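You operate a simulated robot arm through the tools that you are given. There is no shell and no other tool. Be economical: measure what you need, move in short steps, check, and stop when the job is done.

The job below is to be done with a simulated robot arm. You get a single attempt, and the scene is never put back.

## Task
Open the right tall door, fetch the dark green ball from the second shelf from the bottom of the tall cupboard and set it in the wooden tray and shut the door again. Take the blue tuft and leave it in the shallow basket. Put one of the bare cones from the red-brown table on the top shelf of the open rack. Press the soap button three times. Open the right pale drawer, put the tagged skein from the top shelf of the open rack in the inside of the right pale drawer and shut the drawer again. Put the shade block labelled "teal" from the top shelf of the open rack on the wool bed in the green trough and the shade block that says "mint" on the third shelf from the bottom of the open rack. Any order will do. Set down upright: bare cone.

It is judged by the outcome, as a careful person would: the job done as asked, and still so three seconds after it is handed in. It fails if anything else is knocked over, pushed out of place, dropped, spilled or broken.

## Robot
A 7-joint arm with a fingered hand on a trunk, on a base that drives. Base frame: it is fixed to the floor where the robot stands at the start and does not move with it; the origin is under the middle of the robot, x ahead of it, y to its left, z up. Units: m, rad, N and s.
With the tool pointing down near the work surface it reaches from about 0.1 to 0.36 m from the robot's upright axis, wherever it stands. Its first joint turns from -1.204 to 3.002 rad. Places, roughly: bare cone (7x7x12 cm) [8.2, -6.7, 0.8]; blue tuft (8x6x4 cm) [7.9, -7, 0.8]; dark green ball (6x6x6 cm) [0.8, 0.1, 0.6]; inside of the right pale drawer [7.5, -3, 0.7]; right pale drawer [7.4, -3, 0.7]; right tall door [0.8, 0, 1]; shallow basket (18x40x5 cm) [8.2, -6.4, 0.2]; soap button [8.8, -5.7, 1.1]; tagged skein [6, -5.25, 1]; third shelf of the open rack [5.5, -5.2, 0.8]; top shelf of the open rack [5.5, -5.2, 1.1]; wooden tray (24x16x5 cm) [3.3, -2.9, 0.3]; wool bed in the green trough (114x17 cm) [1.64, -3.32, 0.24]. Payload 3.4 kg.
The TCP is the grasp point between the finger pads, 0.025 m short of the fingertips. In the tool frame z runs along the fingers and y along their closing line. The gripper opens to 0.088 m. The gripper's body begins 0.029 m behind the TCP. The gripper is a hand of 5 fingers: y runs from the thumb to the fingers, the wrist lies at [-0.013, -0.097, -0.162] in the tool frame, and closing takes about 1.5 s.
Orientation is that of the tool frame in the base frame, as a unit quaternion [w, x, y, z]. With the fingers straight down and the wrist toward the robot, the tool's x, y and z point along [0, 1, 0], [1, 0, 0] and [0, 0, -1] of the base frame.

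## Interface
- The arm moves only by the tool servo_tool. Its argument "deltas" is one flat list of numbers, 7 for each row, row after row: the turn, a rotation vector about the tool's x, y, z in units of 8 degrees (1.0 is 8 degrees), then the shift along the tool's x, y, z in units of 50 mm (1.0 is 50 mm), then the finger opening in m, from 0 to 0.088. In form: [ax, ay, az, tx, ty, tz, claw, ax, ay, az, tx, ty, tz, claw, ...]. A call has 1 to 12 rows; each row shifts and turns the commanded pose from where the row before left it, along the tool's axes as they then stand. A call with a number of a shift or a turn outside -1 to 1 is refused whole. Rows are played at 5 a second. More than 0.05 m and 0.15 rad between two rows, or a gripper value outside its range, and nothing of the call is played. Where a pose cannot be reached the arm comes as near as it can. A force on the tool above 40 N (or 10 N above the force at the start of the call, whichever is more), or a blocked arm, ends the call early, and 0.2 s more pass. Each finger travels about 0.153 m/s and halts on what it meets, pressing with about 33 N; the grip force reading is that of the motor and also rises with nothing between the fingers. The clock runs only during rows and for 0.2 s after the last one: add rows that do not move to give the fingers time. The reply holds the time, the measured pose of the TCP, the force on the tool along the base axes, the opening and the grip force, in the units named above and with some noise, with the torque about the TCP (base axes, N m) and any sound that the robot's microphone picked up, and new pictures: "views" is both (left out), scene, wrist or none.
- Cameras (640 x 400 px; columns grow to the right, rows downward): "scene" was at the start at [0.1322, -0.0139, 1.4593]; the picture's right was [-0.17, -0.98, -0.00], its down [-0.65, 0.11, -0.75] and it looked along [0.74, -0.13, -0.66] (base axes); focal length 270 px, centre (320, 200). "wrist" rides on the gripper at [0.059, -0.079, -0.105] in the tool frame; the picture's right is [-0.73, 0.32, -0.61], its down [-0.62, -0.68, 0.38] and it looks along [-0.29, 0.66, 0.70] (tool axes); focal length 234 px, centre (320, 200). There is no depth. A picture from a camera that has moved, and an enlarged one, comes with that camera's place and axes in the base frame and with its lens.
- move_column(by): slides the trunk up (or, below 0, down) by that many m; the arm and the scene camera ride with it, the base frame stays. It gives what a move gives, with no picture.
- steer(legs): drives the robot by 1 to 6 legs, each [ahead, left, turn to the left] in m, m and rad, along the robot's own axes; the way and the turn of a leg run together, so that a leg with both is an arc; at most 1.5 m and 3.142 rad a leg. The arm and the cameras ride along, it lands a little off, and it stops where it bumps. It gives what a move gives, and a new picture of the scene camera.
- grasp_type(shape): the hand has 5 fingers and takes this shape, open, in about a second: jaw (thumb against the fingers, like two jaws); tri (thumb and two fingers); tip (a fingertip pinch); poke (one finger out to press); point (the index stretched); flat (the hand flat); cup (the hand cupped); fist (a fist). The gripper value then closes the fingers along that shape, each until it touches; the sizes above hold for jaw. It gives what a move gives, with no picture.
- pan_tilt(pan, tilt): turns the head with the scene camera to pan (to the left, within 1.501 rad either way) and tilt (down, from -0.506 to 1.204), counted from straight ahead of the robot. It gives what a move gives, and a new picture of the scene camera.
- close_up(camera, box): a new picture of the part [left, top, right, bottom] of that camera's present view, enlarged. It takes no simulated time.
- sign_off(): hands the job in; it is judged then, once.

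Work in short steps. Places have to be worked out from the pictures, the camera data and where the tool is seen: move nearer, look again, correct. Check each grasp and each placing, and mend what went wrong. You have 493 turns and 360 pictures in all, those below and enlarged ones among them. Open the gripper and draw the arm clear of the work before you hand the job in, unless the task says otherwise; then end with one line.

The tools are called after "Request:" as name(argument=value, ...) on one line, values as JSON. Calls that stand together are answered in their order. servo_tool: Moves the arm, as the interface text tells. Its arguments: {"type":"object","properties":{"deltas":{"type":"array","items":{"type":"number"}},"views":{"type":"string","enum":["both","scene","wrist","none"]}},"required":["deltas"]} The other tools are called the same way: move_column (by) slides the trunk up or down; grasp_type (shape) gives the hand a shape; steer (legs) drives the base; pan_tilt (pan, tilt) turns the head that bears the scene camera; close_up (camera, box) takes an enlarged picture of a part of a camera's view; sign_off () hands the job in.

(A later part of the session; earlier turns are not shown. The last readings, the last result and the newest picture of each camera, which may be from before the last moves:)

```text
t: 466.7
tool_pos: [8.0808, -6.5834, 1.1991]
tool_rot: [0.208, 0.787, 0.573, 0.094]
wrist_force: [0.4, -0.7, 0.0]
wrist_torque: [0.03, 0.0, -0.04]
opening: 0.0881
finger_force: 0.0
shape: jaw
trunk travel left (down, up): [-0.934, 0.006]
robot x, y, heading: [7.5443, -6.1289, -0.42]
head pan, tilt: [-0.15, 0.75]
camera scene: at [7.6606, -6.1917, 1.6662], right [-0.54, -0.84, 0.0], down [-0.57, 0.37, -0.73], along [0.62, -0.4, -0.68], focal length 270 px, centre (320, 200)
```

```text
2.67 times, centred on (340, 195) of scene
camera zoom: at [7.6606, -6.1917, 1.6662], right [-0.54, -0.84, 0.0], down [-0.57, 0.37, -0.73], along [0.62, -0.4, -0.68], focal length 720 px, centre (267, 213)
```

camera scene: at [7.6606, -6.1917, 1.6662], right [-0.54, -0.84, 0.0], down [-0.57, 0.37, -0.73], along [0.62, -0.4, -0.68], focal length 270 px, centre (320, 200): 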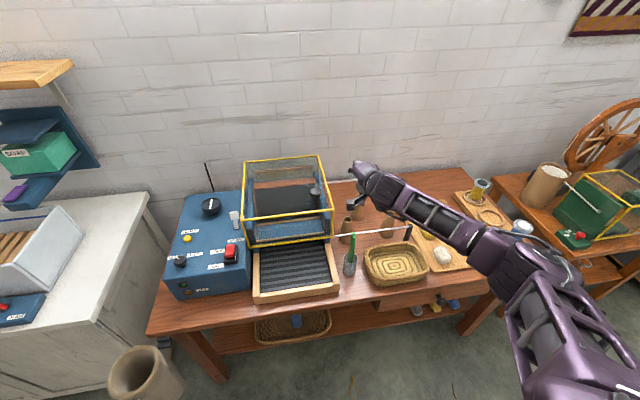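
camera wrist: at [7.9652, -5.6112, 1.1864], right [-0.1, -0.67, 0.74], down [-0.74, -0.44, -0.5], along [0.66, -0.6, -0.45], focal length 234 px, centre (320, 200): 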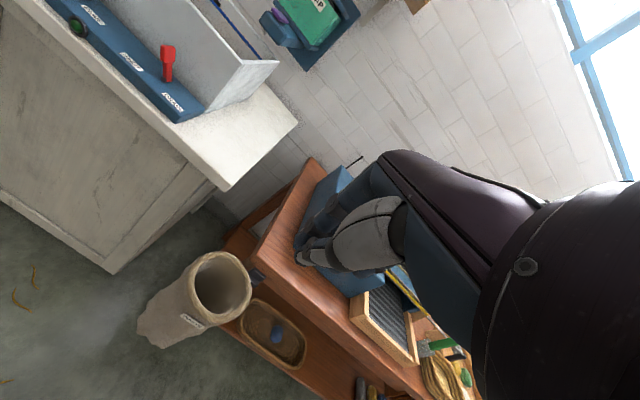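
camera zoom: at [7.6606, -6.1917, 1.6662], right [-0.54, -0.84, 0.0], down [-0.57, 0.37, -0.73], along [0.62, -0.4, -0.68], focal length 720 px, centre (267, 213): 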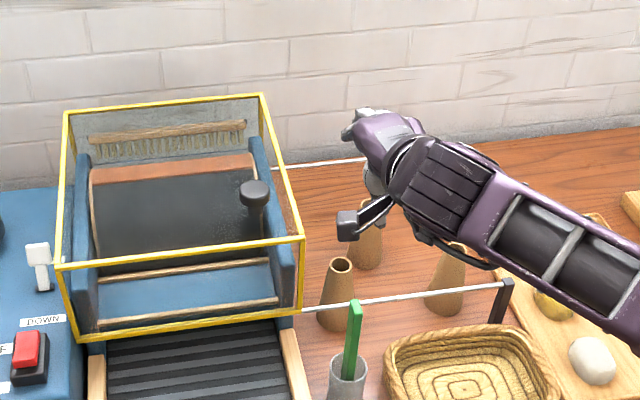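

Three cones: two sit right behind the front rod; the middle-rear one (~(8.30,-6.80)) has clear space on all sides. Straighten the hand and move above it.

Request:
servo_tool(deltas=[1, 0, 0, 0, 0, 0, 0.075, 1, 0, 0, 0, 0, 0, 0.075], views="none")

Request:
steer(legs=[[0.2, -0.109, 0]])

Request:
close_up(camera="wrist", box=[0, 0, 640, 400])

```text
t: 467.3
tool_pos: [8.0821, -6.5832, 1.1987]
tool_rot: [0.096, 0.808, 0.581, 0.013]
wrist_force: [-0.2, -0.7, 0.2]
wrist_torque: [0.01, 0.0, -0.03]
opening: 0.0755
finger_force: 0.0
shape: jaw
trunk travel left (down, up): [-0.934, 0.006]
robot x, y, heading: [7.5419, -6.1255, -0.421]
head pan, tilt: [-0.15, 0.75]
```

```text
t: 469.0
tool_pos: [8.215, -6.7637, 1.2009]
tool_rot: [0.097, 0.807, 0.582, 0.013]
wrist_force: [-0.7, -0.1, 0.0]
wrist_torque: [0.0, 0.02, 0.01]
opening: 0.0749
finger_force: 0.1
shape: jaw
trunk travel left (down, up): [-0.934, 0.006]
robot x, y, heading: [7.6802, -6.3084, -0.423]
head pan, tilt: [-0.15, 0.75]
camera scene: at [7.7932, -6.3716, 1.6663], right [-0.54, -0.84, 0.0], down [-0.57, 0.37, -0.73], along [0.62, -0.39, -0.68], focal length 270 px, centre (320, 200)
```

scene: 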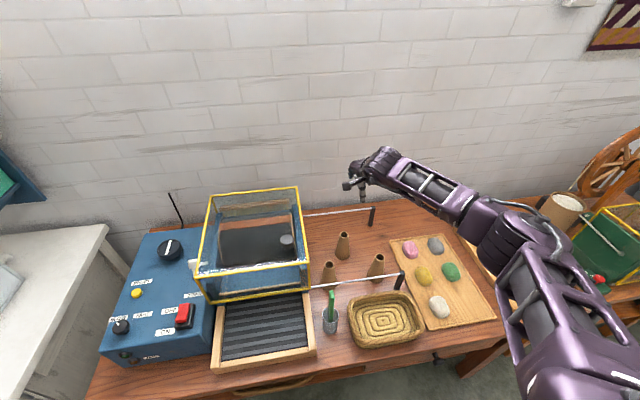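

```text
1.00 times, centred on (320, 200) of wrist (not enlarged: the box is as wide or as high as the picture)
camera zoom: at [8.1475, -6.6697, 1.285], right [-0.01, -0.7, 0.72], down [-0.79, -0.43, -0.44], along [0.62, -0.57, -0.54], focal length 234 px, centre (320, 200)
```

zoom: 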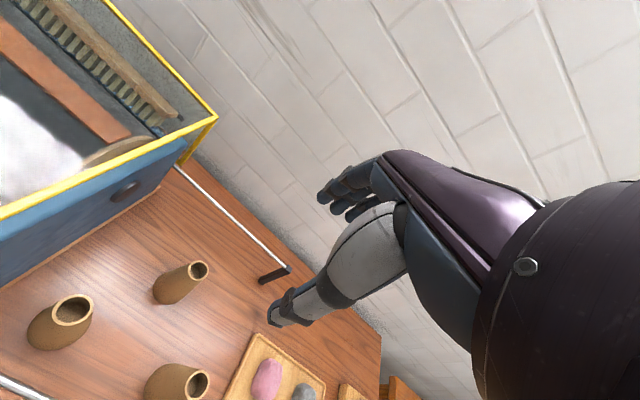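

Cone at (8.303,-6.797), top z≈0.865. Move forward partly by base, partly by arm.

Request:
steer(legs=[[0.06, 0.006, 0]])

Request:
move_column(by=-0.24)

Request:
servo_tool(deltas=[0, 0, 0, 0, 0.35, 0, 0.075, 0, 0, 0, 0, 0.35, 0, 0.075], views="both")

```text
t: 470.0
tool_pos: [8.2685, -6.781, 1.2026]
tool_rot: [0.098, 0.807, 0.582, 0.014]
wrist_force: [0.3, -0.3, -0.4]
wrist_torque: [0.0, -0.01, -0.02]
opening: 0.0751
finger_force: 0.0
shape: jaw
trunk travel left (down, up): [-0.934, 0.006]
robot x, y, heading: [7.7399, -6.3266, -0.417]
head pan, tilt: [-0.15, 0.75]
camera scene: at [7.8451, -6.3895, 1.6667], right [-0.54, -0.84, 0.0], down [-0.57, 0.37, -0.73], along [0.62, -0.4, -0.68], focal length 270 px, centre (320, 200)
```

scene: 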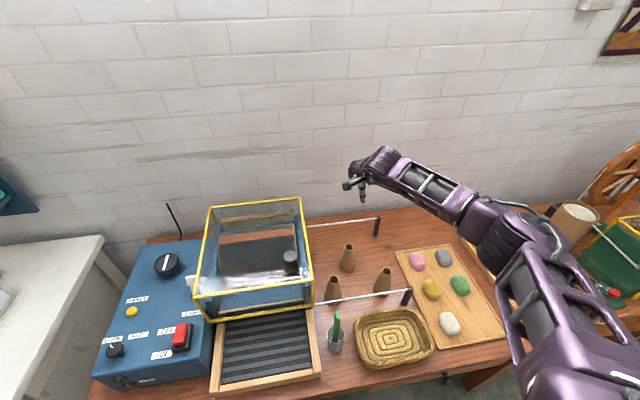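

```text
t: 472.5
tool_pos: [8.2715, -6.7827, 0.9604]
tool_rot: [0.097, 0.808, 0.582, 0.013]
wrist_force: [0.6, 0.0, 0.5]
wrist_torque: [-0.01, 0.0, 0.02]
opening: 0.0753
finger_force: 0.1
shape: jaw
trunk travel left (down, up): [-0.694, 0.246]
robot x, y, heading: [7.7329, -6.3301, -0.424]
head pan, tilt: [-0.15, 0.75]
```

```text
t: 473.1
tool_pos: [8.306, -6.7938, 0.9644]
tool_rot: [0.096, 0.808, 0.582, 0.013]
wrist_force: [0.4, 0.1, 0.8]
wrist_torque: [0.02, 0.02, 0.0]
opening: 0.0753
finger_force: 0.2
shape: jaw
trunk travel left (down, up): [-0.694, 0.246]
robot x, y, heading: [7.7359, -6.3252, -0.415]
head pan, tilt: [-0.15, 0.75]
camera scene: at [7.8517, -6.3916, 1.4261], right [-0.54, -0.84, 0.0], down [-0.57, 0.37, -0.73], along [0.62, -0.39, -0.68], focal length 270 px, centre (320, 200)
camera wrist: at [8.2398, -6.7011, 1.0495], right [-0.01, -0.7, 0.72], down [-0.79, -0.43, -0.44], along [0.61, -0.57, -0.54], focal length 234 px, centre (320, 200)
```

scene: 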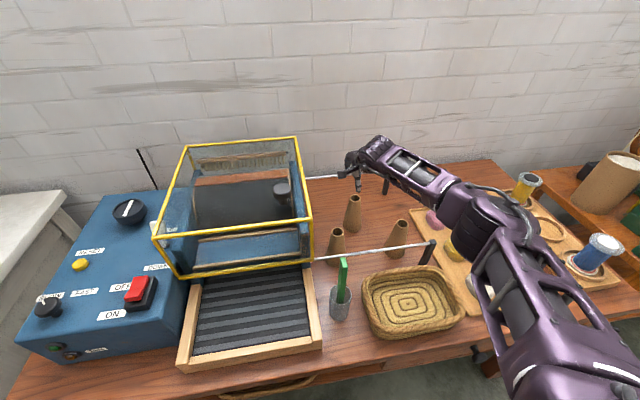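
wrist: 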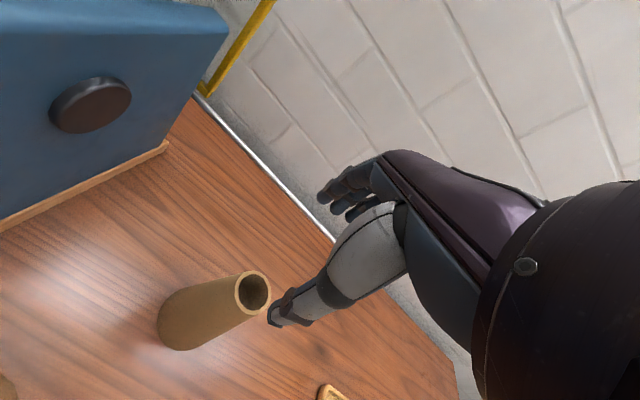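

Fine-tune and descend around the cone.

Request:
servo_tool(deltas=[0, 0, 0, -0.25, -0.08, 0, 0.08, 0, 0, 0, 0.08, -0.15, 0.85, 0.08, 0, 0, 0, 0.08, -0.15, 0.85, 0.08], views="both")

```text
t: 473.9
tool_pos: [8.2988, -6.8032, 0.8783]
tool_rot: [0.097, 0.807, 0.582, 0.014]
wrist_force: [0.3, -0.2, -0.5]
wrist_torque: [-0.01, 0.01, 0.0]
opening: 0.0798
finger_force: 0.0
shape: jaw
trunk travel left (down, up): [-0.694, 0.246]
robot x, y, heading: [7.7375, -6.3275, -0.421]
head pan, tilt: [-0.15, 0.75]
camera scene: at [7.8516, -6.3921, 1.4262], right [-0.54, -0.84, 0.0], down [-0.57, 0.37, -0.73], along [0.62, -0.39, -0.68], focal length 270 px, centre (320, 200)
camera wrist: at [8.2305, -6.7095, 0.9621], right [-0.01, -0.7, 0.72], down [-0.79, -0.43, -0.44], along [0.62, -0.57, -0.54], focal length 234 px, centre (320, 200)
```

scene: 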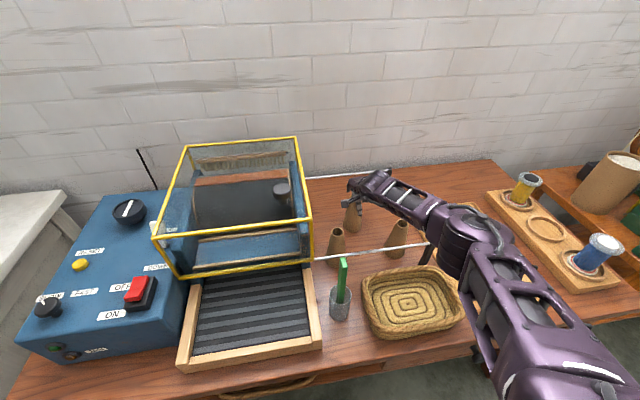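
wrist: 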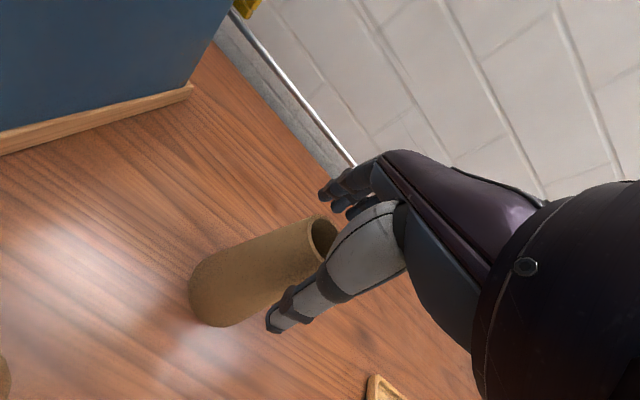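

The cone top is exactly at the TCP. Descend 4.5 cm and grip gently closed.

Request:
servo_tool(deltas=[0, 0, 0, 0.08, -0.15, 0.87, 0.08, 0, 0, 0, 0, 0, 0, 0.06, 0, 0, 0, 0, 0, 0, 0.045, 0, 0, 0, 0, 0, 0, 0.03, 0, 0, 0, 0, 0, 0, 0.02, 0, 0, 0, 0, 0, 0, 0.01, 0, 0, 0, 0, 0, 0, 0.0, 0, 0, 0, 0, 0, 0, 0.0], views="wrist")

```text
t: 475.7
tool_pos: [8.2987, -6.8043, 0.8358]
tool_rot: [0.097, 0.808, 0.582, 0.014]
wrist_force: [-0.7, 1.0, 2.0]
wrist_torque: [0.04, 0.19, -0.03]
opening: 0.0392
finger_force: 33.2
shape: jaw
trunk travel left (down, up): [-0.694, 0.246]
robot x, y, heading: [7.734, -6.3271, -0.422]
head pan, tilt: [-0.15, 0.75]
camera wrist: at [8.2305, -6.7107, 0.9198], right [-0.01, -0.7, 0.72], down [-0.79, -0.43, -0.44], along [0.62, -0.57, -0.54], focal length 234 px, centre (320, 200)
```

wrist: 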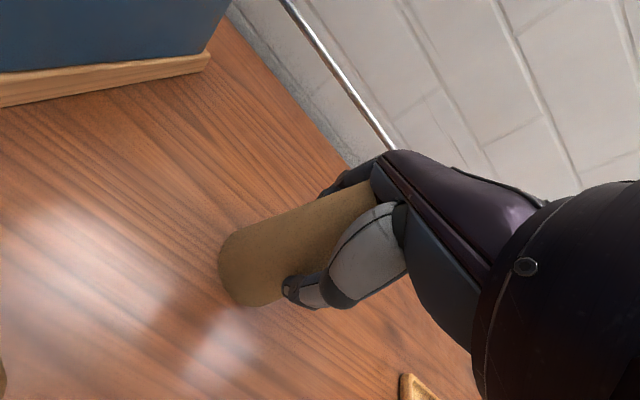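

Gripped. Lift straight up with the trunk and check.

Request:
move_column(by=0.24)

Request:
servo_tool(deltas=[0, 0, 0, 0, 0, -0.5, 0.0, 0, 0, 0, 0, 0, -0.5, 0.0], views="wrist")

```text
t: 478.2
tool_pos: [8.2978, -6.8047, 1.0737]
tool_rot: [0.097, 0.807, 0.582, 0.014]
wrist_force: [0.1, -0.1, -1.2]
wrist_torque: [0.0, 0.01, -0.02]
opening: 0.0395
finger_force: 33.4
shape: jaw
trunk travel left (down, up): [-0.934, 0.006]
robot x, y, heading: [7.7339, -6.3266, -0.417]
head pan, tilt: [-0.15, 0.75]
```

```text
t: 478.8
tool_pos: [8.2947, -6.7954, 1.1231]
tool_rot: [0.096, 0.807, 0.582, 0.013]
wrist_force: [-0.2, 0.5, 0.4]
wrist_torque: [0.01, 0.02, 0.02]
opening: 0.0394
finger_force: 32.9
shape: jaw
trunk travel left (down, up): [-0.934, 0.006]
robot x, y, heading: [7.7317, -6.3277, -0.417]
head pan, tilt: [-0.15, 0.75]
camera wrist: at [8.2264, -6.7025, 1.2074], right [-0.01, -0.7, 0.72], down [-0.79, -0.43, -0.44], along [0.61, -0.57, -0.54], focal length 234 px, centre (320, 200)
```

wrist: 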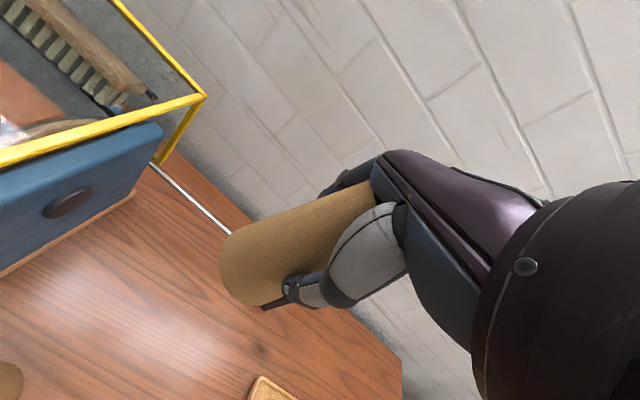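

Cone held upright. Raise the arm more, back off, and carry it to the rack's north side.

Request:
servo_tool(deltas=[0, 0, 0, -0.06, 0.11, -0.7, 0.0, 0, 0, 0, -0.06, 0.11, -0.7, 0.0, 0, 0, 0, -0.06, 0.11, -0.7, 0.0], views="none")

Request:
steer(legs=[[-0.5, 0, 0], [0, 1.05, 0], [0, 0, -1.6]])

Request:
pan_tilt(pan=-0.5, tilt=0.6)

```text
t: 479.6
tool_pos: [8.292, -6.7965, 1.2296]
tool_rot: [0.096, 0.808, 0.582, 0.012]
wrist_force: [-0.2, -0.1, -0.9]
wrist_torque: [-0.02, 0.03, 0.04]
opening: 0.0392
finger_force: 32.6
shape: jaw
trunk travel left (down, up): [-0.934, 0.006]
robot x, y, heading: [7.7345, -6.3279, -0.414]
head pan, tilt: [-0.15, 0.75]
```

```text
t: 491.1
tool_pos: [7.2546, -5.7624, 1.2302]
tool_rot: [0.078, 0.984, -0.146, -0.058]
wrist_force: [0.3, 0.8, -0.8]
wrist_torque: [0.01, -0.04, 0.0]
opening: 0.0387
finger_force: 33.2
shape: jaw
trunk travel left (down, up): [-0.934, 0.006]
robot x, y, heading: [7.7094, -5.1938, -1.966]
head pan, tilt: [-0.15, 0.75]
camera scene: at [7.6462, -5.3103, 1.6661], right [-0.86, 0.52, 0.0], down [0.35, 0.58, -0.73], along [-0.38, -0.63, -0.68], focal length 270 px, centre (320, 200)
```

scene: 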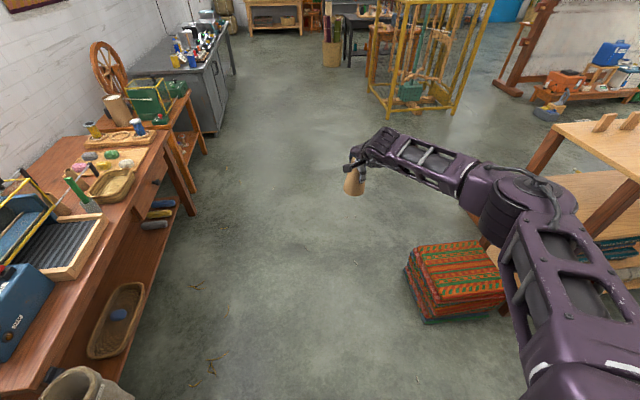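

```text
t: 491.9
tool_pos: [7.2545, -5.7621, 1.2306]
tool_rot: [0.078, 0.984, -0.148, -0.057]
wrist_force: [0.9, -0.1, -0.4]
wrist_torque: [0.0, 0.03, -0.03]
opening: 0.0385
finger_force: 33.1
shape: jaw
trunk travel left (down, up): [-0.934, 0.006]
robot x, y, heading: [7.7088, -5.1954, -1.964]
head pan, tilt: [-0.499, 0.6]
camera scene: at [7.6203, -5.2947, 1.679], right [-0.63, 0.78, 0.0], down [0.44, 0.35, -0.82], along [-0.64, -0.52, -0.57], focal length 270 px, centre (320, 200)
```

scene: 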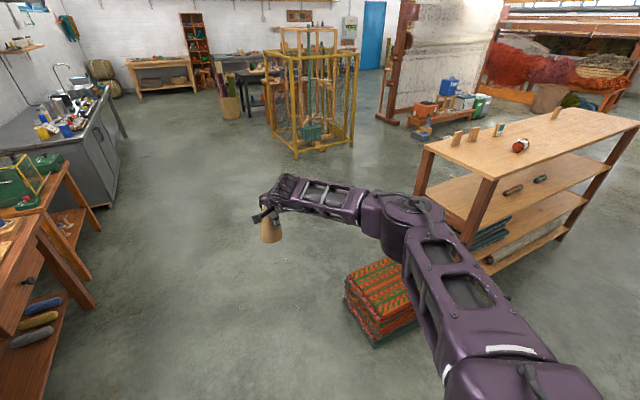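

Strafe along the rack's north side, keeping the cone in front of its edge.

Request:
steer(legs=[[-0.12, 0, -0.06], [0, -1.4, 0], [0, -0.4, 0]])

Request:
pan_tilt(pan=0.0, tilt=0.7)

```text
t: 501.9
tool_pos: [5.6407, -4.8311, 1.2306]
tool_rot: [0.077, 0.98, -0.176, -0.06]
wrist_force: [-0.5, -0.3, 0.0]
wrist_torque: [0.02, 0.0, -0.02]
opening: 0.0386
finger_force: 32.7
shape: jaw
trunk travel left (down, up): [-0.934, 0.006]
robot x, y, heading: [6.1259, -4.2927, -2.024]
head pan, tilt: [-0.499, 0.6]
camera scene: at [6.0337, -4.3859, 1.6791], right [-0.58, 0.81, 0.0], down [0.46, 0.33, -0.83], along [-0.67, -0.48, -0.56], focal length 270 px, centre (320, 200)
```

scene: 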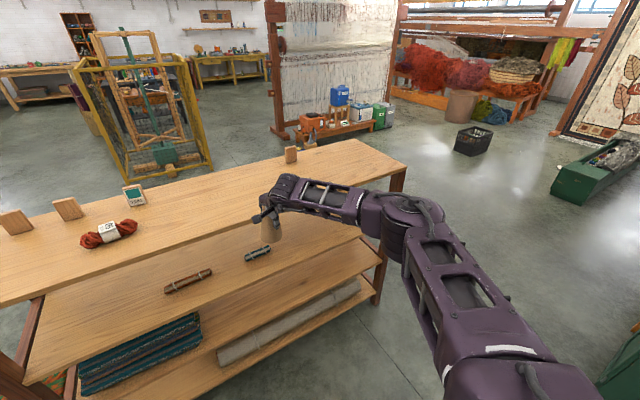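

```text
t: 502.9
tool_pos: [5.6401, -4.83, 1.2289]
tool_rot: [0.077, 0.98, -0.176, -0.06]
wrist_force: [0.0, -0.7, -0.8]
wrist_torque: [0.02, 0.0, -0.01]
opening: 0.0385
finger_force: 33.1
shape: jaw
trunk travel left (down, up): [-0.934, 0.006]
robot x, y, heading: [6.1308, -4.2919, -2.017]
head pan, tilt: [0.0, 0.7]
camera scene: at [6.0672, -4.4104, 1.6704], right [-0.9, 0.44, 0.0], down [0.28, 0.58, -0.77], along [-0.33, -0.69, -0.64], focal length 270 px, centre (320, 200)
```

scene: 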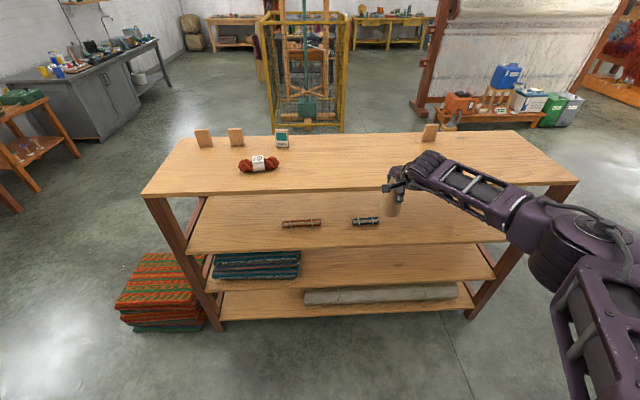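

I'll place the cone at the east front corner area (clear of later arm paths): target s≈7.88, i.e. left 0.68 m, then 0.3 m forward over the shelf.

Request:
steer(legs=[[0, 0.66, 0], [0.31, 0, 0]])

Request:
close_up(camera="wrist", box=[0, 0, 640, 400])

```text
t: 508.1
tool_pos: [6.1115, -5.3923, 1.2312]
tool_rot: [0.077, 0.982, -0.164, -0.059]
wrist_force: [0.4, 0.3, -0.7]
wrist_torque: [0.02, 0.03, 0.01]
opening: 0.0385
finger_force: 32.8
shape: jaw
trunk travel left (down, up): [-0.934, 0.006]
robot x, y, heading: [6.5852, -4.8393, -2.001]
head pan, tilt: [0.0, 0.7]
camera scene: at [6.5276, -4.9611, 1.6706], right [-0.91, 0.41, 0.0], down [0.27, 0.59, -0.77], along [-0.32, -0.7, -0.64], focal length 270 px, centre (320, 200)
```

scene: 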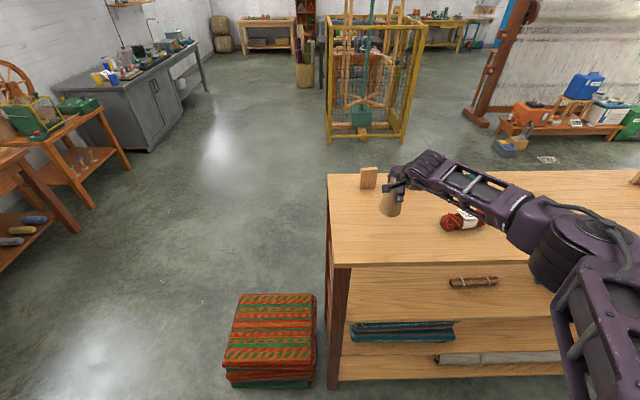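

```text
1.00 times, centred on (320, 200) of wrist (not enlarged: the box is as wide or as high as the picture)
camera zoom: at [6.2065, -5.3243, 1.3151], right [-0.7, 0.02, 0.72], down [-0.43, 0.79, -0.44], along [-0.58, -0.61, -0.54], focal length 234 px, centre (320, 200)
```

zoom: 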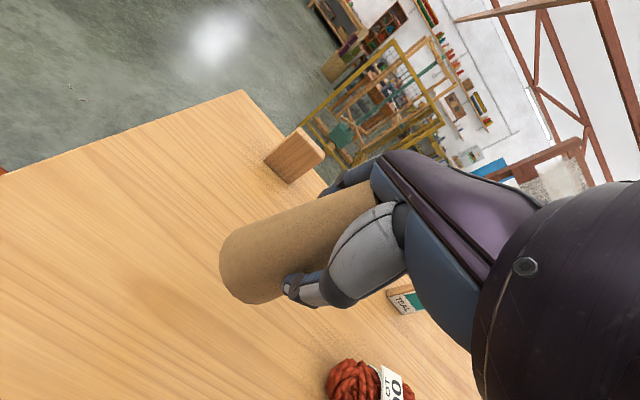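

Good spot. Lower until contact.

Request:
move_column(by=-0.05)

Request:
move_column(by=-0.01)

```text
t: 509.0
tool_pos: [6.1091, -5.3932, 1.1808]
tool_rot: [0.077, 0.982, -0.164, -0.06]
wrist_force: [-0.7, 0.2, 0.0]
wrist_torque: [-0.02, 0.04, -0.01]
opening: 0.0386
finger_force: 33.1
shape: jaw
trunk travel left (down, up): [-0.884, 0.056]
robot x, y, heading: [6.5825, -4.8426, -1.997]
head pan, tilt: [0.0, 0.7]
```

```text
t: 509.6
tool_pos: [6.1092, -5.3931, 1.17]
tool_rot: [0.077, 0.982, -0.164, -0.059]
wrist_force: [0.1, 0.1, -0.2]
wrist_torque: [-0.03, 0.0, 0.01]
opening: 0.0388
finger_force: 32.7
shape: jaw
trunk travel left (down, up): [-0.874, 0.066]
robot x, y, heading: [6.5829, -4.8445, -1.997]
head pan, tilt: [0.0, 0.7]
```

Request:
move_column(by=-0.008)

Request:
close_up(camera="scene", box=[330, 140, 490, 240])

```text
t: 510.2
tool_pos: [6.1083, -5.3943, 1.1629]
tool_rot: [0.078, 0.982, -0.164, -0.059]
wrist_force: [0.5, 0.8, -0.5]
wrist_torque: [-0.01, 0.03, -0.03]
opening: 0.0389
finger_force: 33.0
shape: jaw
trunk travel left (down, up): [-0.866, 0.074]
robot x, y, heading: [6.5885, -4.8403, -2.002]
head pan, tilt: [0.0, 0.7]
```

```text
4.00 times, centred on (410, 190) of scene
camera zoom: at [6.5267, -4.963, 1.6023], right [-0.91, 0.41, 0.0], down [0.27, 0.59, -0.76], along [-0.32, -0.7, -0.64], focal length 1080 px, centre (-40, 240)
```

zoom: 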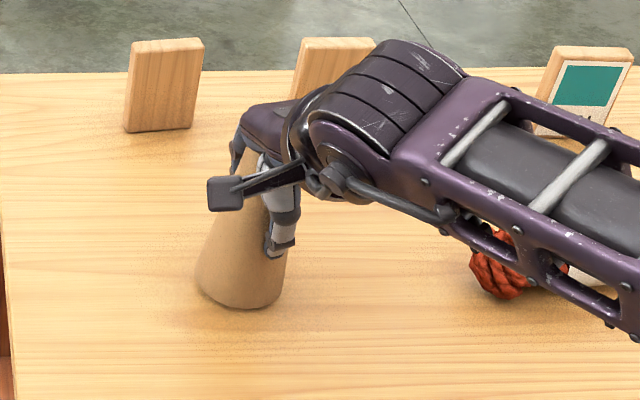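

Almost touching. Lower a bit more.

Request:
move_column(by=-0.01)

```text
t: 510.7
tool_pos: [6.1105, -5.3921, 1.1559]
tool_rot: [0.08, 0.982, -0.162, -0.06]
wrist_force: [0.4, -2.4, 13.3]
wrist_torque: [0.23, 0.0, -0.03]
opening: 0.0389
finger_force: 33.1
shape: jaw
trunk travel left (down, up): [-0.856, 0.084]
robot x, y, heading: [6.5839, -4.8395, -1.999]
head pan, tilt: [0.0, 0.7]
```

Contact. Open the fingers slowly, then lift.

Request:
servo_tool(deltas=[0, 0, 0, 0, 0, -0.05, 0.042, 0, 0, 0, 0, 0, 0, 0.048, 0, 0, 0, 0, 0, 0, 0.056, 0, 0, 0, 0, 0, 0, 0.066, 0, 0, 0, 0, 0, 0, 0.078, 0, 0, 0, 0, 0, 0, 0.085, 0, 0, 0, 0, 0, 0, 0.085], views="wrist")

```text
t: 512.3
tool_pos: [6.111, -5.393, 1.1547]
tool_rot: [0.078, 0.982, -0.164, -0.06]
wrist_force: [0.9, -2.4, 9.4]
wrist_torque: [-0.01, -0.05, -0.02]
opening: 0.0854
finger_force: 0.0
shape: jaw
trunk travel left (down, up): [-0.856, 0.084]
robot x, y, heading: [6.5844, -4.8388, -2.002]
head pan, tilt: [0.0, 0.7]
camera wrist: at [6.2076, -5.3245, 1.2389], right [-0.7, 0.02, 0.72], down [-0.43, 0.79, -0.44], along [-0.58, -0.61, -0.54], focal length 234 px, centre (320, 200)
```

wrist: 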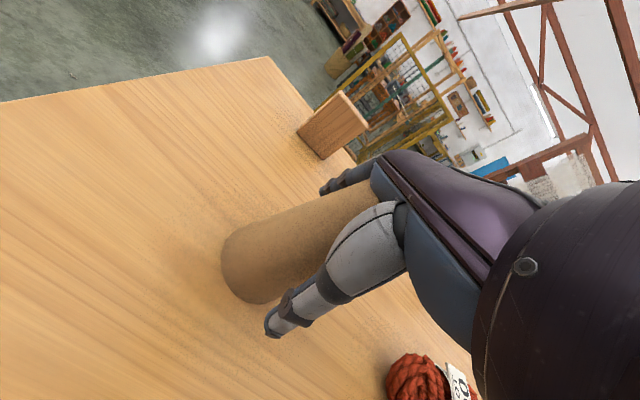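

Request:
move_column(by=0.08)

Request:
servo_tool(deltas=[0, 0, 0, -0.06, 0.1, -0.7, 0.085], views="both")

```text
t: 513.5
tool_pos: [6.11, -5.3919, 1.2321]
tool_rot: [0.078, 0.982, -0.164, -0.06]
wrist_force: [-0.3, 0.1, 0.7]
wrist_torque: [0.01, -0.02, 0.02]
opening: 0.0849
finger_force: 0.0
shape: jaw
trunk travel left (down, up): [-0.936, 0.004]
robot x, y, heading: [6.5873, -4.8425, -1.998]
head pan, tilt: [0.0, 0.7]
```

```text
t: 513.9
tool_pos: [6.1103, -5.3903, 1.2721]
tool_rot: [0.077, 0.982, -0.164, -0.059]
wrist_force: [0.7, -0.1, -0.1]
wrist_torque: [0.0, -0.01, 0.0]
opening: 0.085
finger_force: 0.1
shape: jaw
trunk travel left (down, up): [-0.936, 0.004]
robot x, y, heading: [6.5832, -4.8373, -1.993]
head pan, tilt: [0.0, 0.7]
camera scene: at [6.5276, -4.9617, 1.6724], right [-0.91, 0.41, 0.0], down [0.27, 0.59, -0.77], along [-0.32, -0.7, -0.64], focal length 270 px, centre (320, 200)
camera wrist: at [6.2067, -5.3226, 1.3566], right [-0.7, 0.02, 0.72], down [-0.43, 0.79, -0.44], along [-0.58, -0.61, -0.54], focal length 234 px, centre (320, 200)
```

scene: 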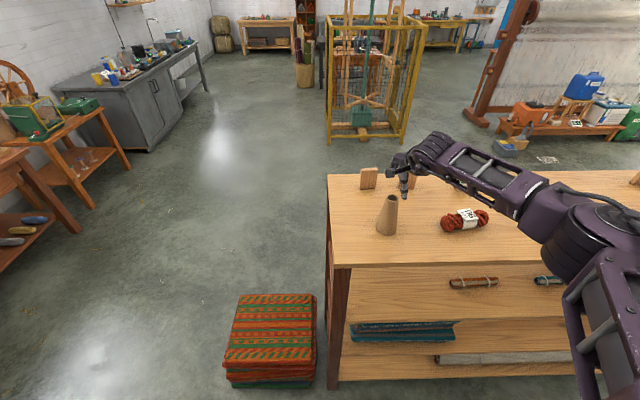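
wrist: 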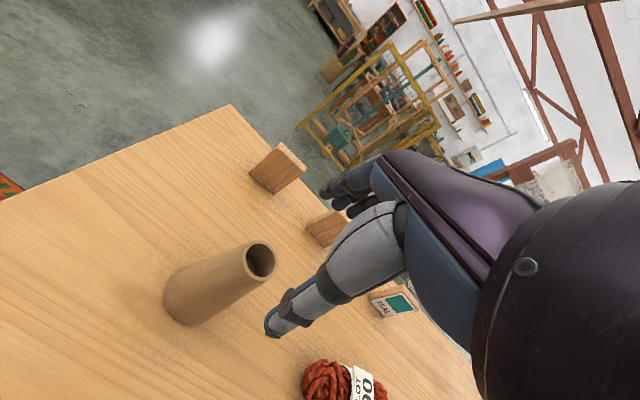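

Cone stands upright on the top shelf. Now MINT: back off and strafe west.

Request:
steer(legs=[[-0.2, 0, 0], [0, -0.96, 0], [0.25, 0, 0]])

Request:
close_up(camera="wrist", box=[0, 0, 640, 400])

```text
t: 521.5
tool_pos: [5.2123, -4.9942, 1.2727]
tool_rot: [0.077, 0.979, -0.177, -0.06]
wrist_force: [0.7, -0.1, 0.2]
wrist_torque: [-0.03, 0.01, -0.01]
opening: 0.0851
finger_force: 0.2
shape: jaw
trunk travel left (down, up): [-0.936, 0.004]
robot x, y, heading: [5.699, -4.462, -2.031]
head pan, tilt: [0.0, 0.7]
camera scene: at [5.6416, -4.5774, 1.6726], right [-0.9, 0.44, 0.0], down [0.28, 0.58, -0.77], along [-0.34, -0.69, -0.64], focal length 270 px, centre (320, 200)
```

scene: 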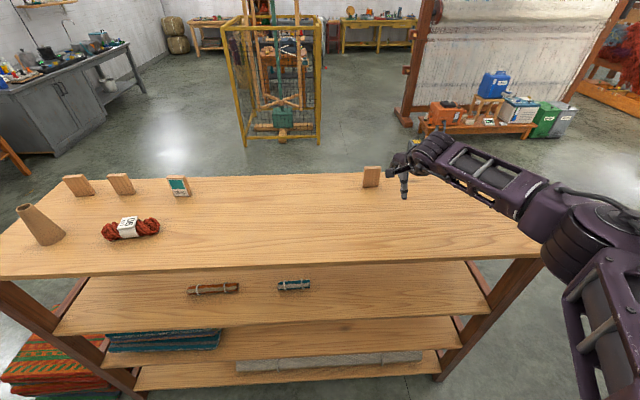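

```text
1.00 times, centred on (320, 200) of wrist (not enlarged: the box is as wide or as high as the picture)
camera zoom: at [5.3111, -4.9295, 1.3569], right [-0.7, 0.04, 0.72], down [-0.41, 0.8, -0.44], along [-0.59, -0.59, -0.54], focal length 234 px, centre (320, 200)
```

zoom: 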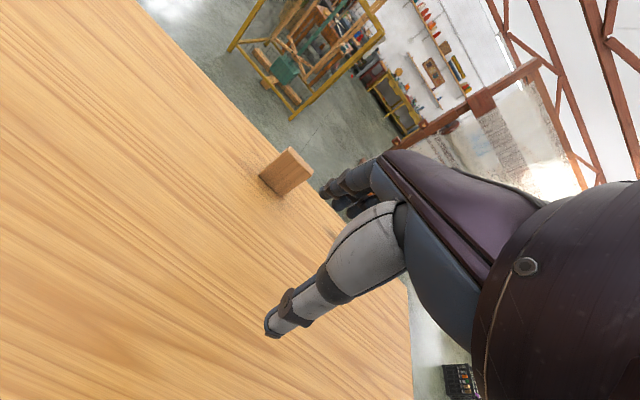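

MINT at (5.115,-5.225). Advance: 0.2 m by base, 5 cm by arm.

Request:
steer(legs=[[0.195, 0.016, 0]])

Request:
servo_tool(deltas=[0, 0, 0, 0, 0.5, 0.08, 0.06, 0, 0, 0, 0, 0.5, 0.08, 0.06], views="both")

```text
t: 523.0
tool_pos: [5.1443, -5.1768, 1.2731]
tool_rot: [0.078, 0.98, -0.175, -0.061]
wrist_force: [-0.4, 0.1, 0.3]
wrist_torque: [0.01, -0.01, 0.01]
opening: 0.0851
finger_force: 0.1
shape: jaw
trunk travel left (down, up): [-0.936, 0.004]
robot x, y, heading: [5.6307, -4.6411, -2.027]
head pan, tilt: [0.0, 0.7]
camera scene: at [5.5721, -4.7581, 1.6727], right [-0.9, 0.44, 0.0], down [0.28, 0.58, -0.77], along [-0.33, -0.69, -0.64], focal length 270 px, centre (320, 200)
```

scene: 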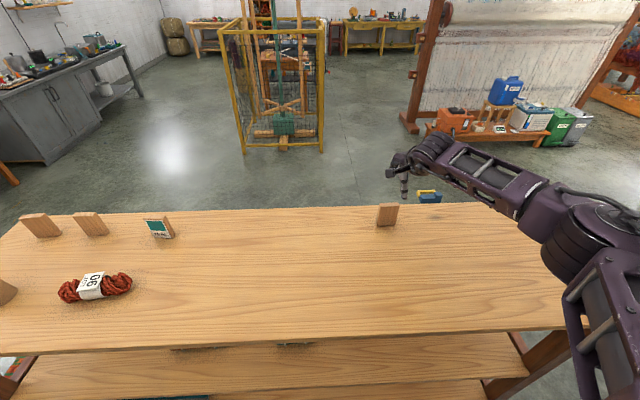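

```text
t: 523.6
tool_pos: [5.1291, -5.2287, 1.2733]
tool_rot: [0.077, 0.98, -0.174, -0.061]
wrist_force: [0.3, 0.1, -0.6]
wrist_torque: [0.0, 0.03, -0.02]
opening: 0.0605
finger_force: 0.1
shape: jaw
trunk travel left (down, up): [-0.936, 0.004]
robot x, y, heading: [5.6282, -4.6387, -2.021]
head pan, tilt: [0.0, 0.7]
camera scene: at [5.5726, -4.7627, 1.6723], right [-0.9, 0.44, 0.0], down [0.28, 0.58, -0.76], along [-0.33, -0.69, -0.64], focal length 270 px, centre (320, 200)
camera wrist: at [5.227, -5.162, 1.3579], right [-0.7, 0.03, 0.72], down [-0.41, 0.8, -0.44], along [-0.59, -0.6, -0.54], focal length 234 px, centre (320, 200)
```

scene: 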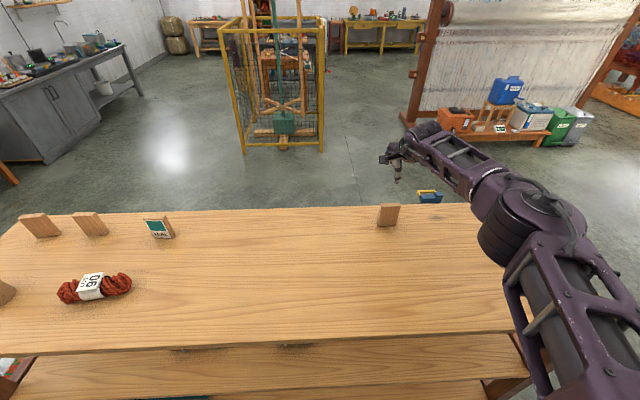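
wrist: 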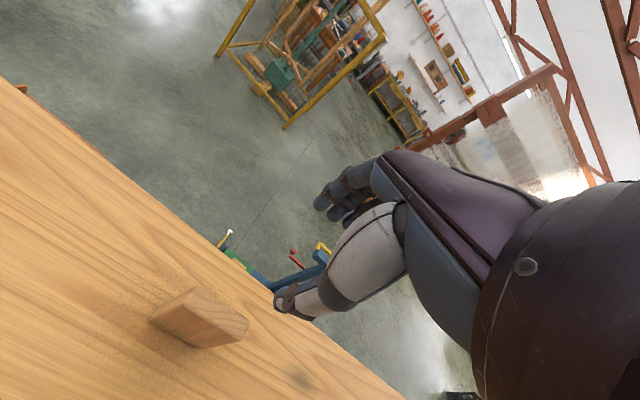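

Block centre ≈(5.126,-5.215). Adjust 1 cm back and descend by trunk.

Request:
servo_tool(deltas=[0, 0, 0, 0, -0.2, 0, 0.07], views="none")

Request:
move_column(by=-0.1)

Request:
close_up(camera="wrist", box=[0, 0, 640, 400])

```text
t: 524.0
tool_pos: [5.1302, -5.2158, 1.2734]
tool_rot: [0.077, 0.98, -0.175, -0.059]
wrist_force: [0.3, 0.3, -0.3]
wrist_torque: [-0.06, -0.02, -0.03]
opening: 0.0698
finger_force: 0.1
shape: jaw
trunk travel left (down, up): [-0.936, 0.004]
robot x, y, heading: [5.6291, -4.6408, -2.023]
head pan, tilt: [0.0, 0.7]
```

```text
t: 525.4
tool_pos: [5.1317, -5.2171, 1.1719]
tool_rot: [0.077, 0.98, -0.175, -0.06]
wrist_force: [0.1, 0.0, 0.0]
wrist_torque: [0.01, 0.01, 0.03]
opening: 0.0699
finger_force: 0.1
shape: jaw
trunk travel left (down, up): [-0.836, 0.104]
robot x, y, heading: [5.6303, -4.6445, -2.024]
head pan, tilt: [0.0, 0.7]
```

```text
1.00 times, centred on (320, 200) of wrist (not enlarged: the box is as wide or as high as the picture)
camera zoom: at [5.2286, -5.1512, 1.2567], right [-0.7, 0.03, 0.72], down [-0.41, 0.8, -0.44], along [-0.59, -0.6, -0.54], focal length 234 px, centre (320, 200)
```

zoom: 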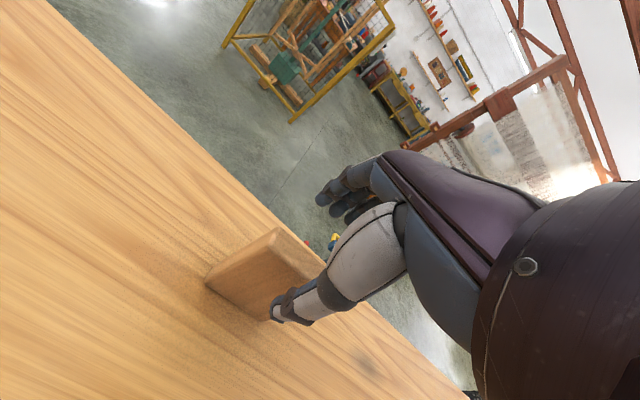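

Good alignment. Descend 4.5 cm more and close.

Request:
move_column(by=-0.045)

Request:
servo_tool(deltas=[0, 0, 0, 0, 0, 0, 0.05, 0, 0, 0, 0, 0, 0, 0.03, 0, 0, 0, 0, 0, 0, 0.015, 0, 0, 0, 0, 0, 0, 0.0, 0, 0, 0, 0, 0, 0, 0.0, 0, 0, 0, 0, 0, 0, 0.0], views="wrist")

```text
t: 526.2
tool_pos: [5.1311, -5.215, 1.1272]
tool_rot: [0.077, 0.98, -0.176, -0.061]
wrist_force: [0.5, 0.2, -0.2]
wrist_torque: [0.02, -0.06, -0.02]
opening: 0.0696
finger_force: 0.0
shape: jaw
trunk travel left (down, up): [-0.791, 0.149]
robot x, y, heading: [5.6308, -4.6383, -2.021]
head pan, tilt: [0.0, 0.7]
```

```text
t: 527.6
tool_pos: [5.1301, -5.216, 1.1279]
tool_rot: [0.077, 0.98, -0.175, -0.061]
wrist_force: [-0.6, 0.0, -0.1]
wrist_torque: [-0.01, -0.01, -0.04]
opening: 0.0119
finger_force: 32.6
shape: jaw
trunk travel left (down, up): [-0.791, 0.149]
robot x, y, heading: [5.6287, -4.6374, -2.017]
head pan, tilt: [0.0, 0.7]
camera wrist: at [5.2284, -5.151, 1.2118], right [-0.7, 0.03, 0.72], down [-0.41, 0.8, -0.44], along [-0.59, -0.6, -0.54], focal length 234 px, centre (320, 200)
```

wrist: 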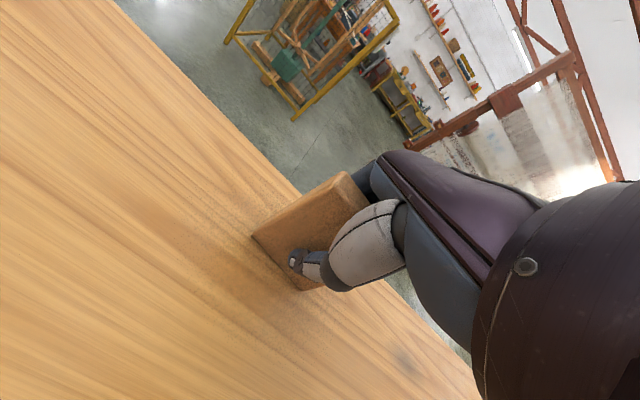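

Gripped (0.012). Lift, back off, retract the arm a bit, and lower to view the third shelf.

Request:
move_column(by=0.12)

Request:
steer(legs=[[-0.45, 0, 0]])

Request:
servo_tool(deltas=[0, 0, 0, 0, -0.7, -0.12, 0.0, 0, 0, 0, 0, -0.7, -0.12, 0.0, 0, 0, 0, 0, -0.7, -0.12, 0.0], views="none")

Request:
move_column(by=-0.34)

Request:
pan_tilt(pan=-0.1, tilt=0.5)

```text
t: 529.1
tool_pos: [5.1316, -5.2164, 1.2475]
tool_rot: [0.078, 0.98, -0.175, -0.06]
wrist_force: [-0.6, 0.1, -0.1]
wrist_torque: [-0.01, 0.0, -0.03]
opening: 0.0113
finger_force: 32.9
shape: jaw
trunk travel left (down, up): [-0.911, 0.029]
robot x, y, heading: [5.6282, -4.6413, -2.024]
head pan, tilt: [0.0, 0.7]
```

```text
t: 531.9
tool_pos: [5.3266, -4.7986, 1.2474]
tool_rot: [0.076, 0.979, -0.18, -0.06]
wrist_force: [0.3, -0.1, 0.1]
wrist_torque: [0.03, 0.0, -0.01]
opening: 0.0113
finger_force: 33.1
shape: jaw
trunk travel left (down, up): [-0.911, 0.029]
robot x, y, heading: [5.8302, -4.2253, -2.031]
head pan, tilt: [0.0, 0.7]
camera scene: at [5.772, -4.3473, 1.6473], right [-0.9, 0.44, 0.0], down [0.29, 0.58, -0.76], along [-0.34, -0.68, -0.64], focal length 270 px, centre (320, 200)
```

scene: 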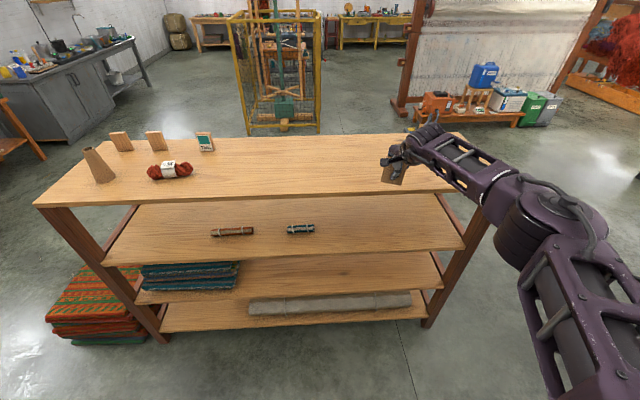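

```text
t: 532.7
tool_pos: [5.3666, -4.6952, 1.2482]
tool_rot: [0.077, 0.979, -0.181, -0.06]
wrist_force: [1.1, 0.1, -0.4]
wrist_torque: [0.0, -0.01, 0.0]
opening: 0.0114
finger_force: 33.0
shape: jaw
trunk travel left (down, up): [-0.911, 0.029]
robot x, y, heading: [5.8317, -4.2289, -2.035]
head pan, tilt: [0.0, 0.7]
```

```text
t: 536.0
tool_pos: [5.3658, -4.6973, 0.9076]
tool_rot: [0.077, 0.979, -0.18, -0.061]
wrist_force: [-0.6, 0.7, -1.3]
wrist_torque: [0.01, 0.0, 0.0]
opening: 0.0113
finger_force: 33.0
shape: jaw
trunk travel left (down, up): [-0.571, 0.369]
robot x, y, heading: [5.8293, -4.2252, -2.029]
head pan, tilt: [0.0, 0.7]
```

```text
t: 536.8
tool_pos: [5.3668, -4.6975, 0.908]
tool_rot: [0.077, 0.979, -0.181, -0.061]
wrist_force: [-0.1, 0.2, -0.2]
wrist_torque: [0.0, -0.01, -0.01]
opening: 0.0114
finger_force: 33.1
shape: jaw
trunk travel left (down, up): [-0.571, 0.369]
robot x, y, heading: [5.8321, -4.2274, -2.027]
head pan, tilt: [-0.099, 0.499]
camera scene: at [5.7621, -4.3472, 1.325], right [-0.85, 0.53, 0.0], down [0.25, 0.41, -0.88], along [-0.47, -0.74, -0.48], focal length 270 px, centre (320, 200)
```

scene: 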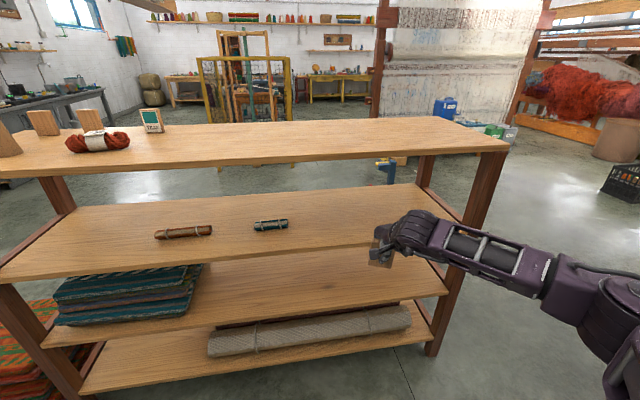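

Enter just ~5 cm past the third shelf's front edge so the wrist stays outside under the top board. Drive 0.23 forward.

Request:
steer(legs=[[0.2, 0, 0]])

Request:
close_up(camera="wrist", box=[0, 0, 640, 400])

```text
t: 538.4
tool_pos: [5.2787, -4.876, 0.9069]
tool_rot: [0.076, 0.979, -0.18, -0.06]
wrist_force: [-0.3, -0.6, -1.1]
wrist_torque: [-0.01, 0.0, 0.01]
opening: 0.0116
finger_force: 33.3
shape: jaw
trunk travel left (down, up): [-0.571, 0.369]
robot x, y, heading: [5.7487, -4.4042, -2.033]
head pan, tilt: [-0.099, 0.499]
camera scene: at [5.6731, -4.5259, 1.325], right [-0.85, 0.53, 0.0], down [0.26, 0.41, -0.88], along [-0.47, -0.74, -0.48], focal length 270 px, centre (320, 200)
```

scene: 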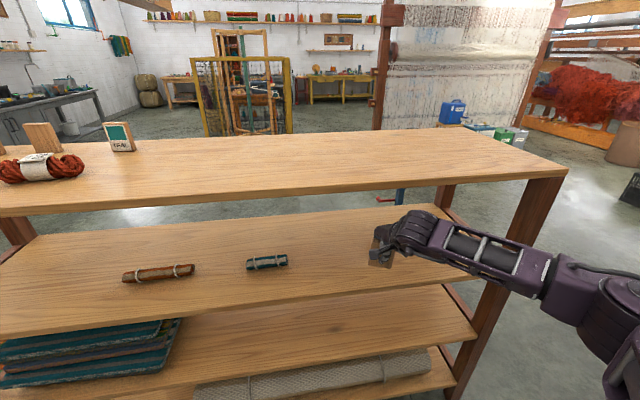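

```text
1.00 times, centred on (320, 200) of wrist (not enlarged: the box is as wide or as high as the picture)
camera zoom: at [5.376, -4.8111, 0.9916], right [-0.7, 0.04, 0.72], down [-0.4, 0.81, -0.44], along [-0.6, -0.59, -0.54], focal length 234 px, centre (320, 200)
```

zoom: 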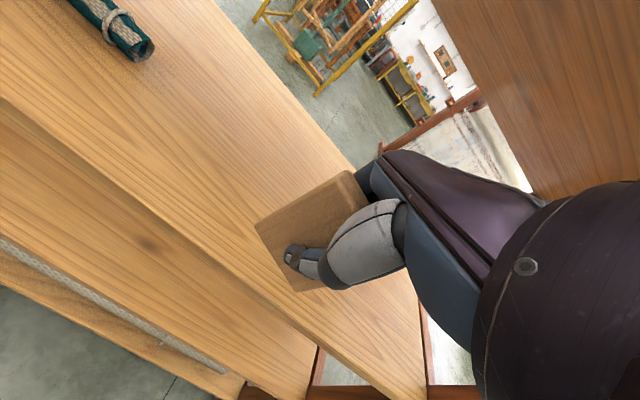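

The front edge is at about c=-2.075; go 6.5 cm further, then lower.

Request:
steer(legs=[[0.065, 0, 0]])

Request:
move_column(by=-0.05)

Request:
close_up(camera="wrist", box=[0, 0, 640, 400])

```text
t: 539.3
tool_pos: [5.2485, -4.9345, 0.9079]
tool_rot: [0.076, 0.979, -0.18, -0.06]
wrist_force: [0.5, -0.2, -1.0]
wrist_torque: [-0.01, -0.01, 0.02]
opening: 0.0118
finger_force: 32.7
shape: jaw
trunk travel left (down, up): [-0.571, 0.369]
robot x, y, heading: [5.7157, -4.4608, -2.03]
head pan, tilt: [-0.099, 0.499]
camera scene: at [5.6437, -4.5849, 1.3249], right [-0.85, 0.53, 0.0], down [0.26, 0.41, -0.88], along [-0.47, -0.74, -0.48], focal length 270 px, centre (320, 200)
```

scene: 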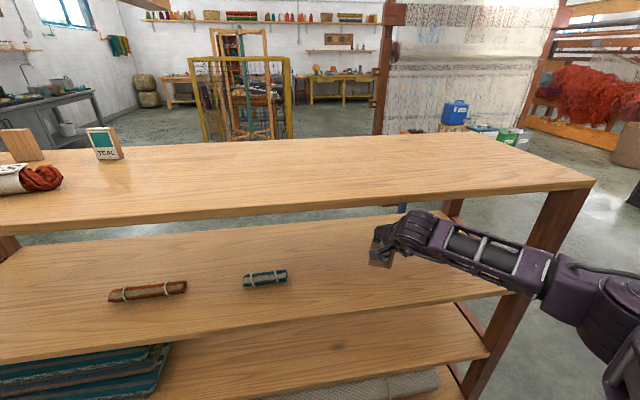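

```text
t: 540.3
tool_pos: [5.2477, -4.9335, 0.8572]
tool_rot: [0.076, 0.979, -0.18, -0.061]
wrist_force: [0.5, -1.0, 0.4]
wrist_torque: [-0.04, 0.0, -0.03]
opening: 0.0115
finger_force: 33.3
shape: jaw
trunk travel left (down, up): [-0.521, 0.419]
robot x, y, heading: [5.7152, -4.4632, -2.031]
head pan, tilt: [-0.099, 0.499]
```

```text
1.00 times, centred on (320, 200) of wrist (not enlarged: the box is as wide or as high as the picture)
camera zoom: at [5.3471, -4.8689, 0.942], right [-0.7, 0.04, 0.72], down [-0.4, 0.81, -0.44], along [-0.6, -0.59, -0.54], focal length 234 px, centre (320, 200)
```

zoom: 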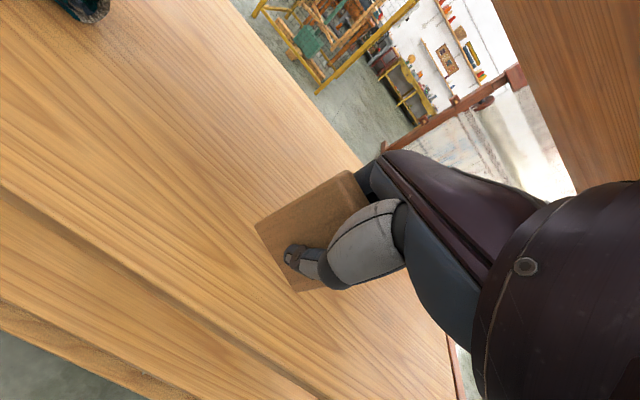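

Lower to contact.

Request:
move_column(by=-0.02)

```text
t: 540.9
tool_pos: [5.2505, -4.9331, 0.8373]
tool_rot: [0.077, 0.979, -0.181, -0.06]
wrist_force: [0.0, -0.4, 0.1]
wrist_torque: [0.0, -0.01, -0.01]
opening: 0.0116
finger_force: 32.8
shape: jaw
trunk travel left (down, up): [-0.501, 0.439]
robot x, y, heading: [5.7134, -4.4617, -2.034]
head pan, tilt: [-0.099, 0.499]
```

Request:
move_column(by=-0.015)

Request:
close_up(camera="scene", box=[320, 200, 480, 300])

```text
t: 541.6
tool_pos: [5.2491, -4.9328, 0.8225]
tool_rot: [0.077, 0.979, -0.179, -0.061]
wrist_force: [0.4, -0.3, -0.9]
wrist_torque: [0.02, -0.03, 0.03]
opening: 0.0115
finger_force: 33.2
shape: jaw
trunk travel left (down, up): [-0.486, 0.454]
robot x, y, heading: [5.7184, -4.4615, -2.03]
head pan, tilt: [-0.099, 0.499]
```

```text
4.00 times, centred on (400, 250) of scene
camera zoom: at [5.6446, -4.5834, 1.2401], right [-0.85, 0.53, 0.0], down [0.25, 0.41, -0.88], along [-0.47, -0.74, -0.48], focal length 1080 px, centre (0, 0)
```

zoom: 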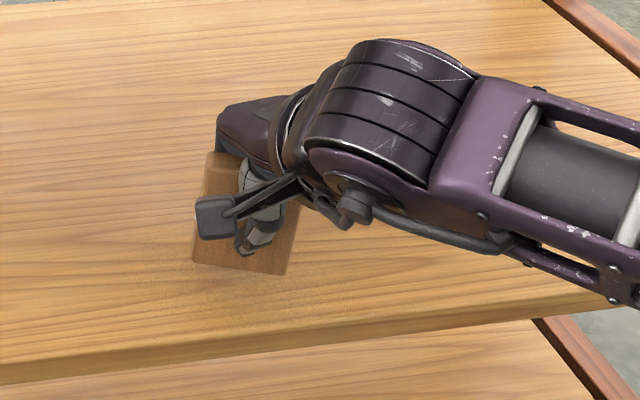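

Close to the board; continue lowering.

Request:
move_column(by=-0.012)

Request:
move_column(by=-0.01)

```text
t: 542.2
tool_pos: [5.2484, -4.9337, 0.8102]
tool_rot: [0.077, 0.979, -0.181, -0.061]
wrist_force: [0.3, 0.2, -1.0]
wrist_torque: [0.02, -0.03, -0.01]
opening: 0.0115
finger_force: 33.0
shape: jaw
trunk travel left (down, up): [-0.474, 0.466]
robot x, y, heading: [5.7171, -4.4596, -2.03]
head pan, tilt: [-0.099, 0.499]
```

```text
t: 542.7
tool_pos: [5.249, -4.9332, 0.8064]
tool_rot: [0.081, 0.979, -0.179, -0.06]
wrist_force: [-2.9, -2.6, 20.9]
wrist_torque: [-0.01, 0.1, 0.03]
opening: 0.013
finger_force: 31.9
shape: jaw
trunk travel left (down, up): [-0.464, 0.476]
robot x, y, heading: [5.7155, -4.4625, -2.03]
head pan, tilt: [-0.099, 0.499]
```

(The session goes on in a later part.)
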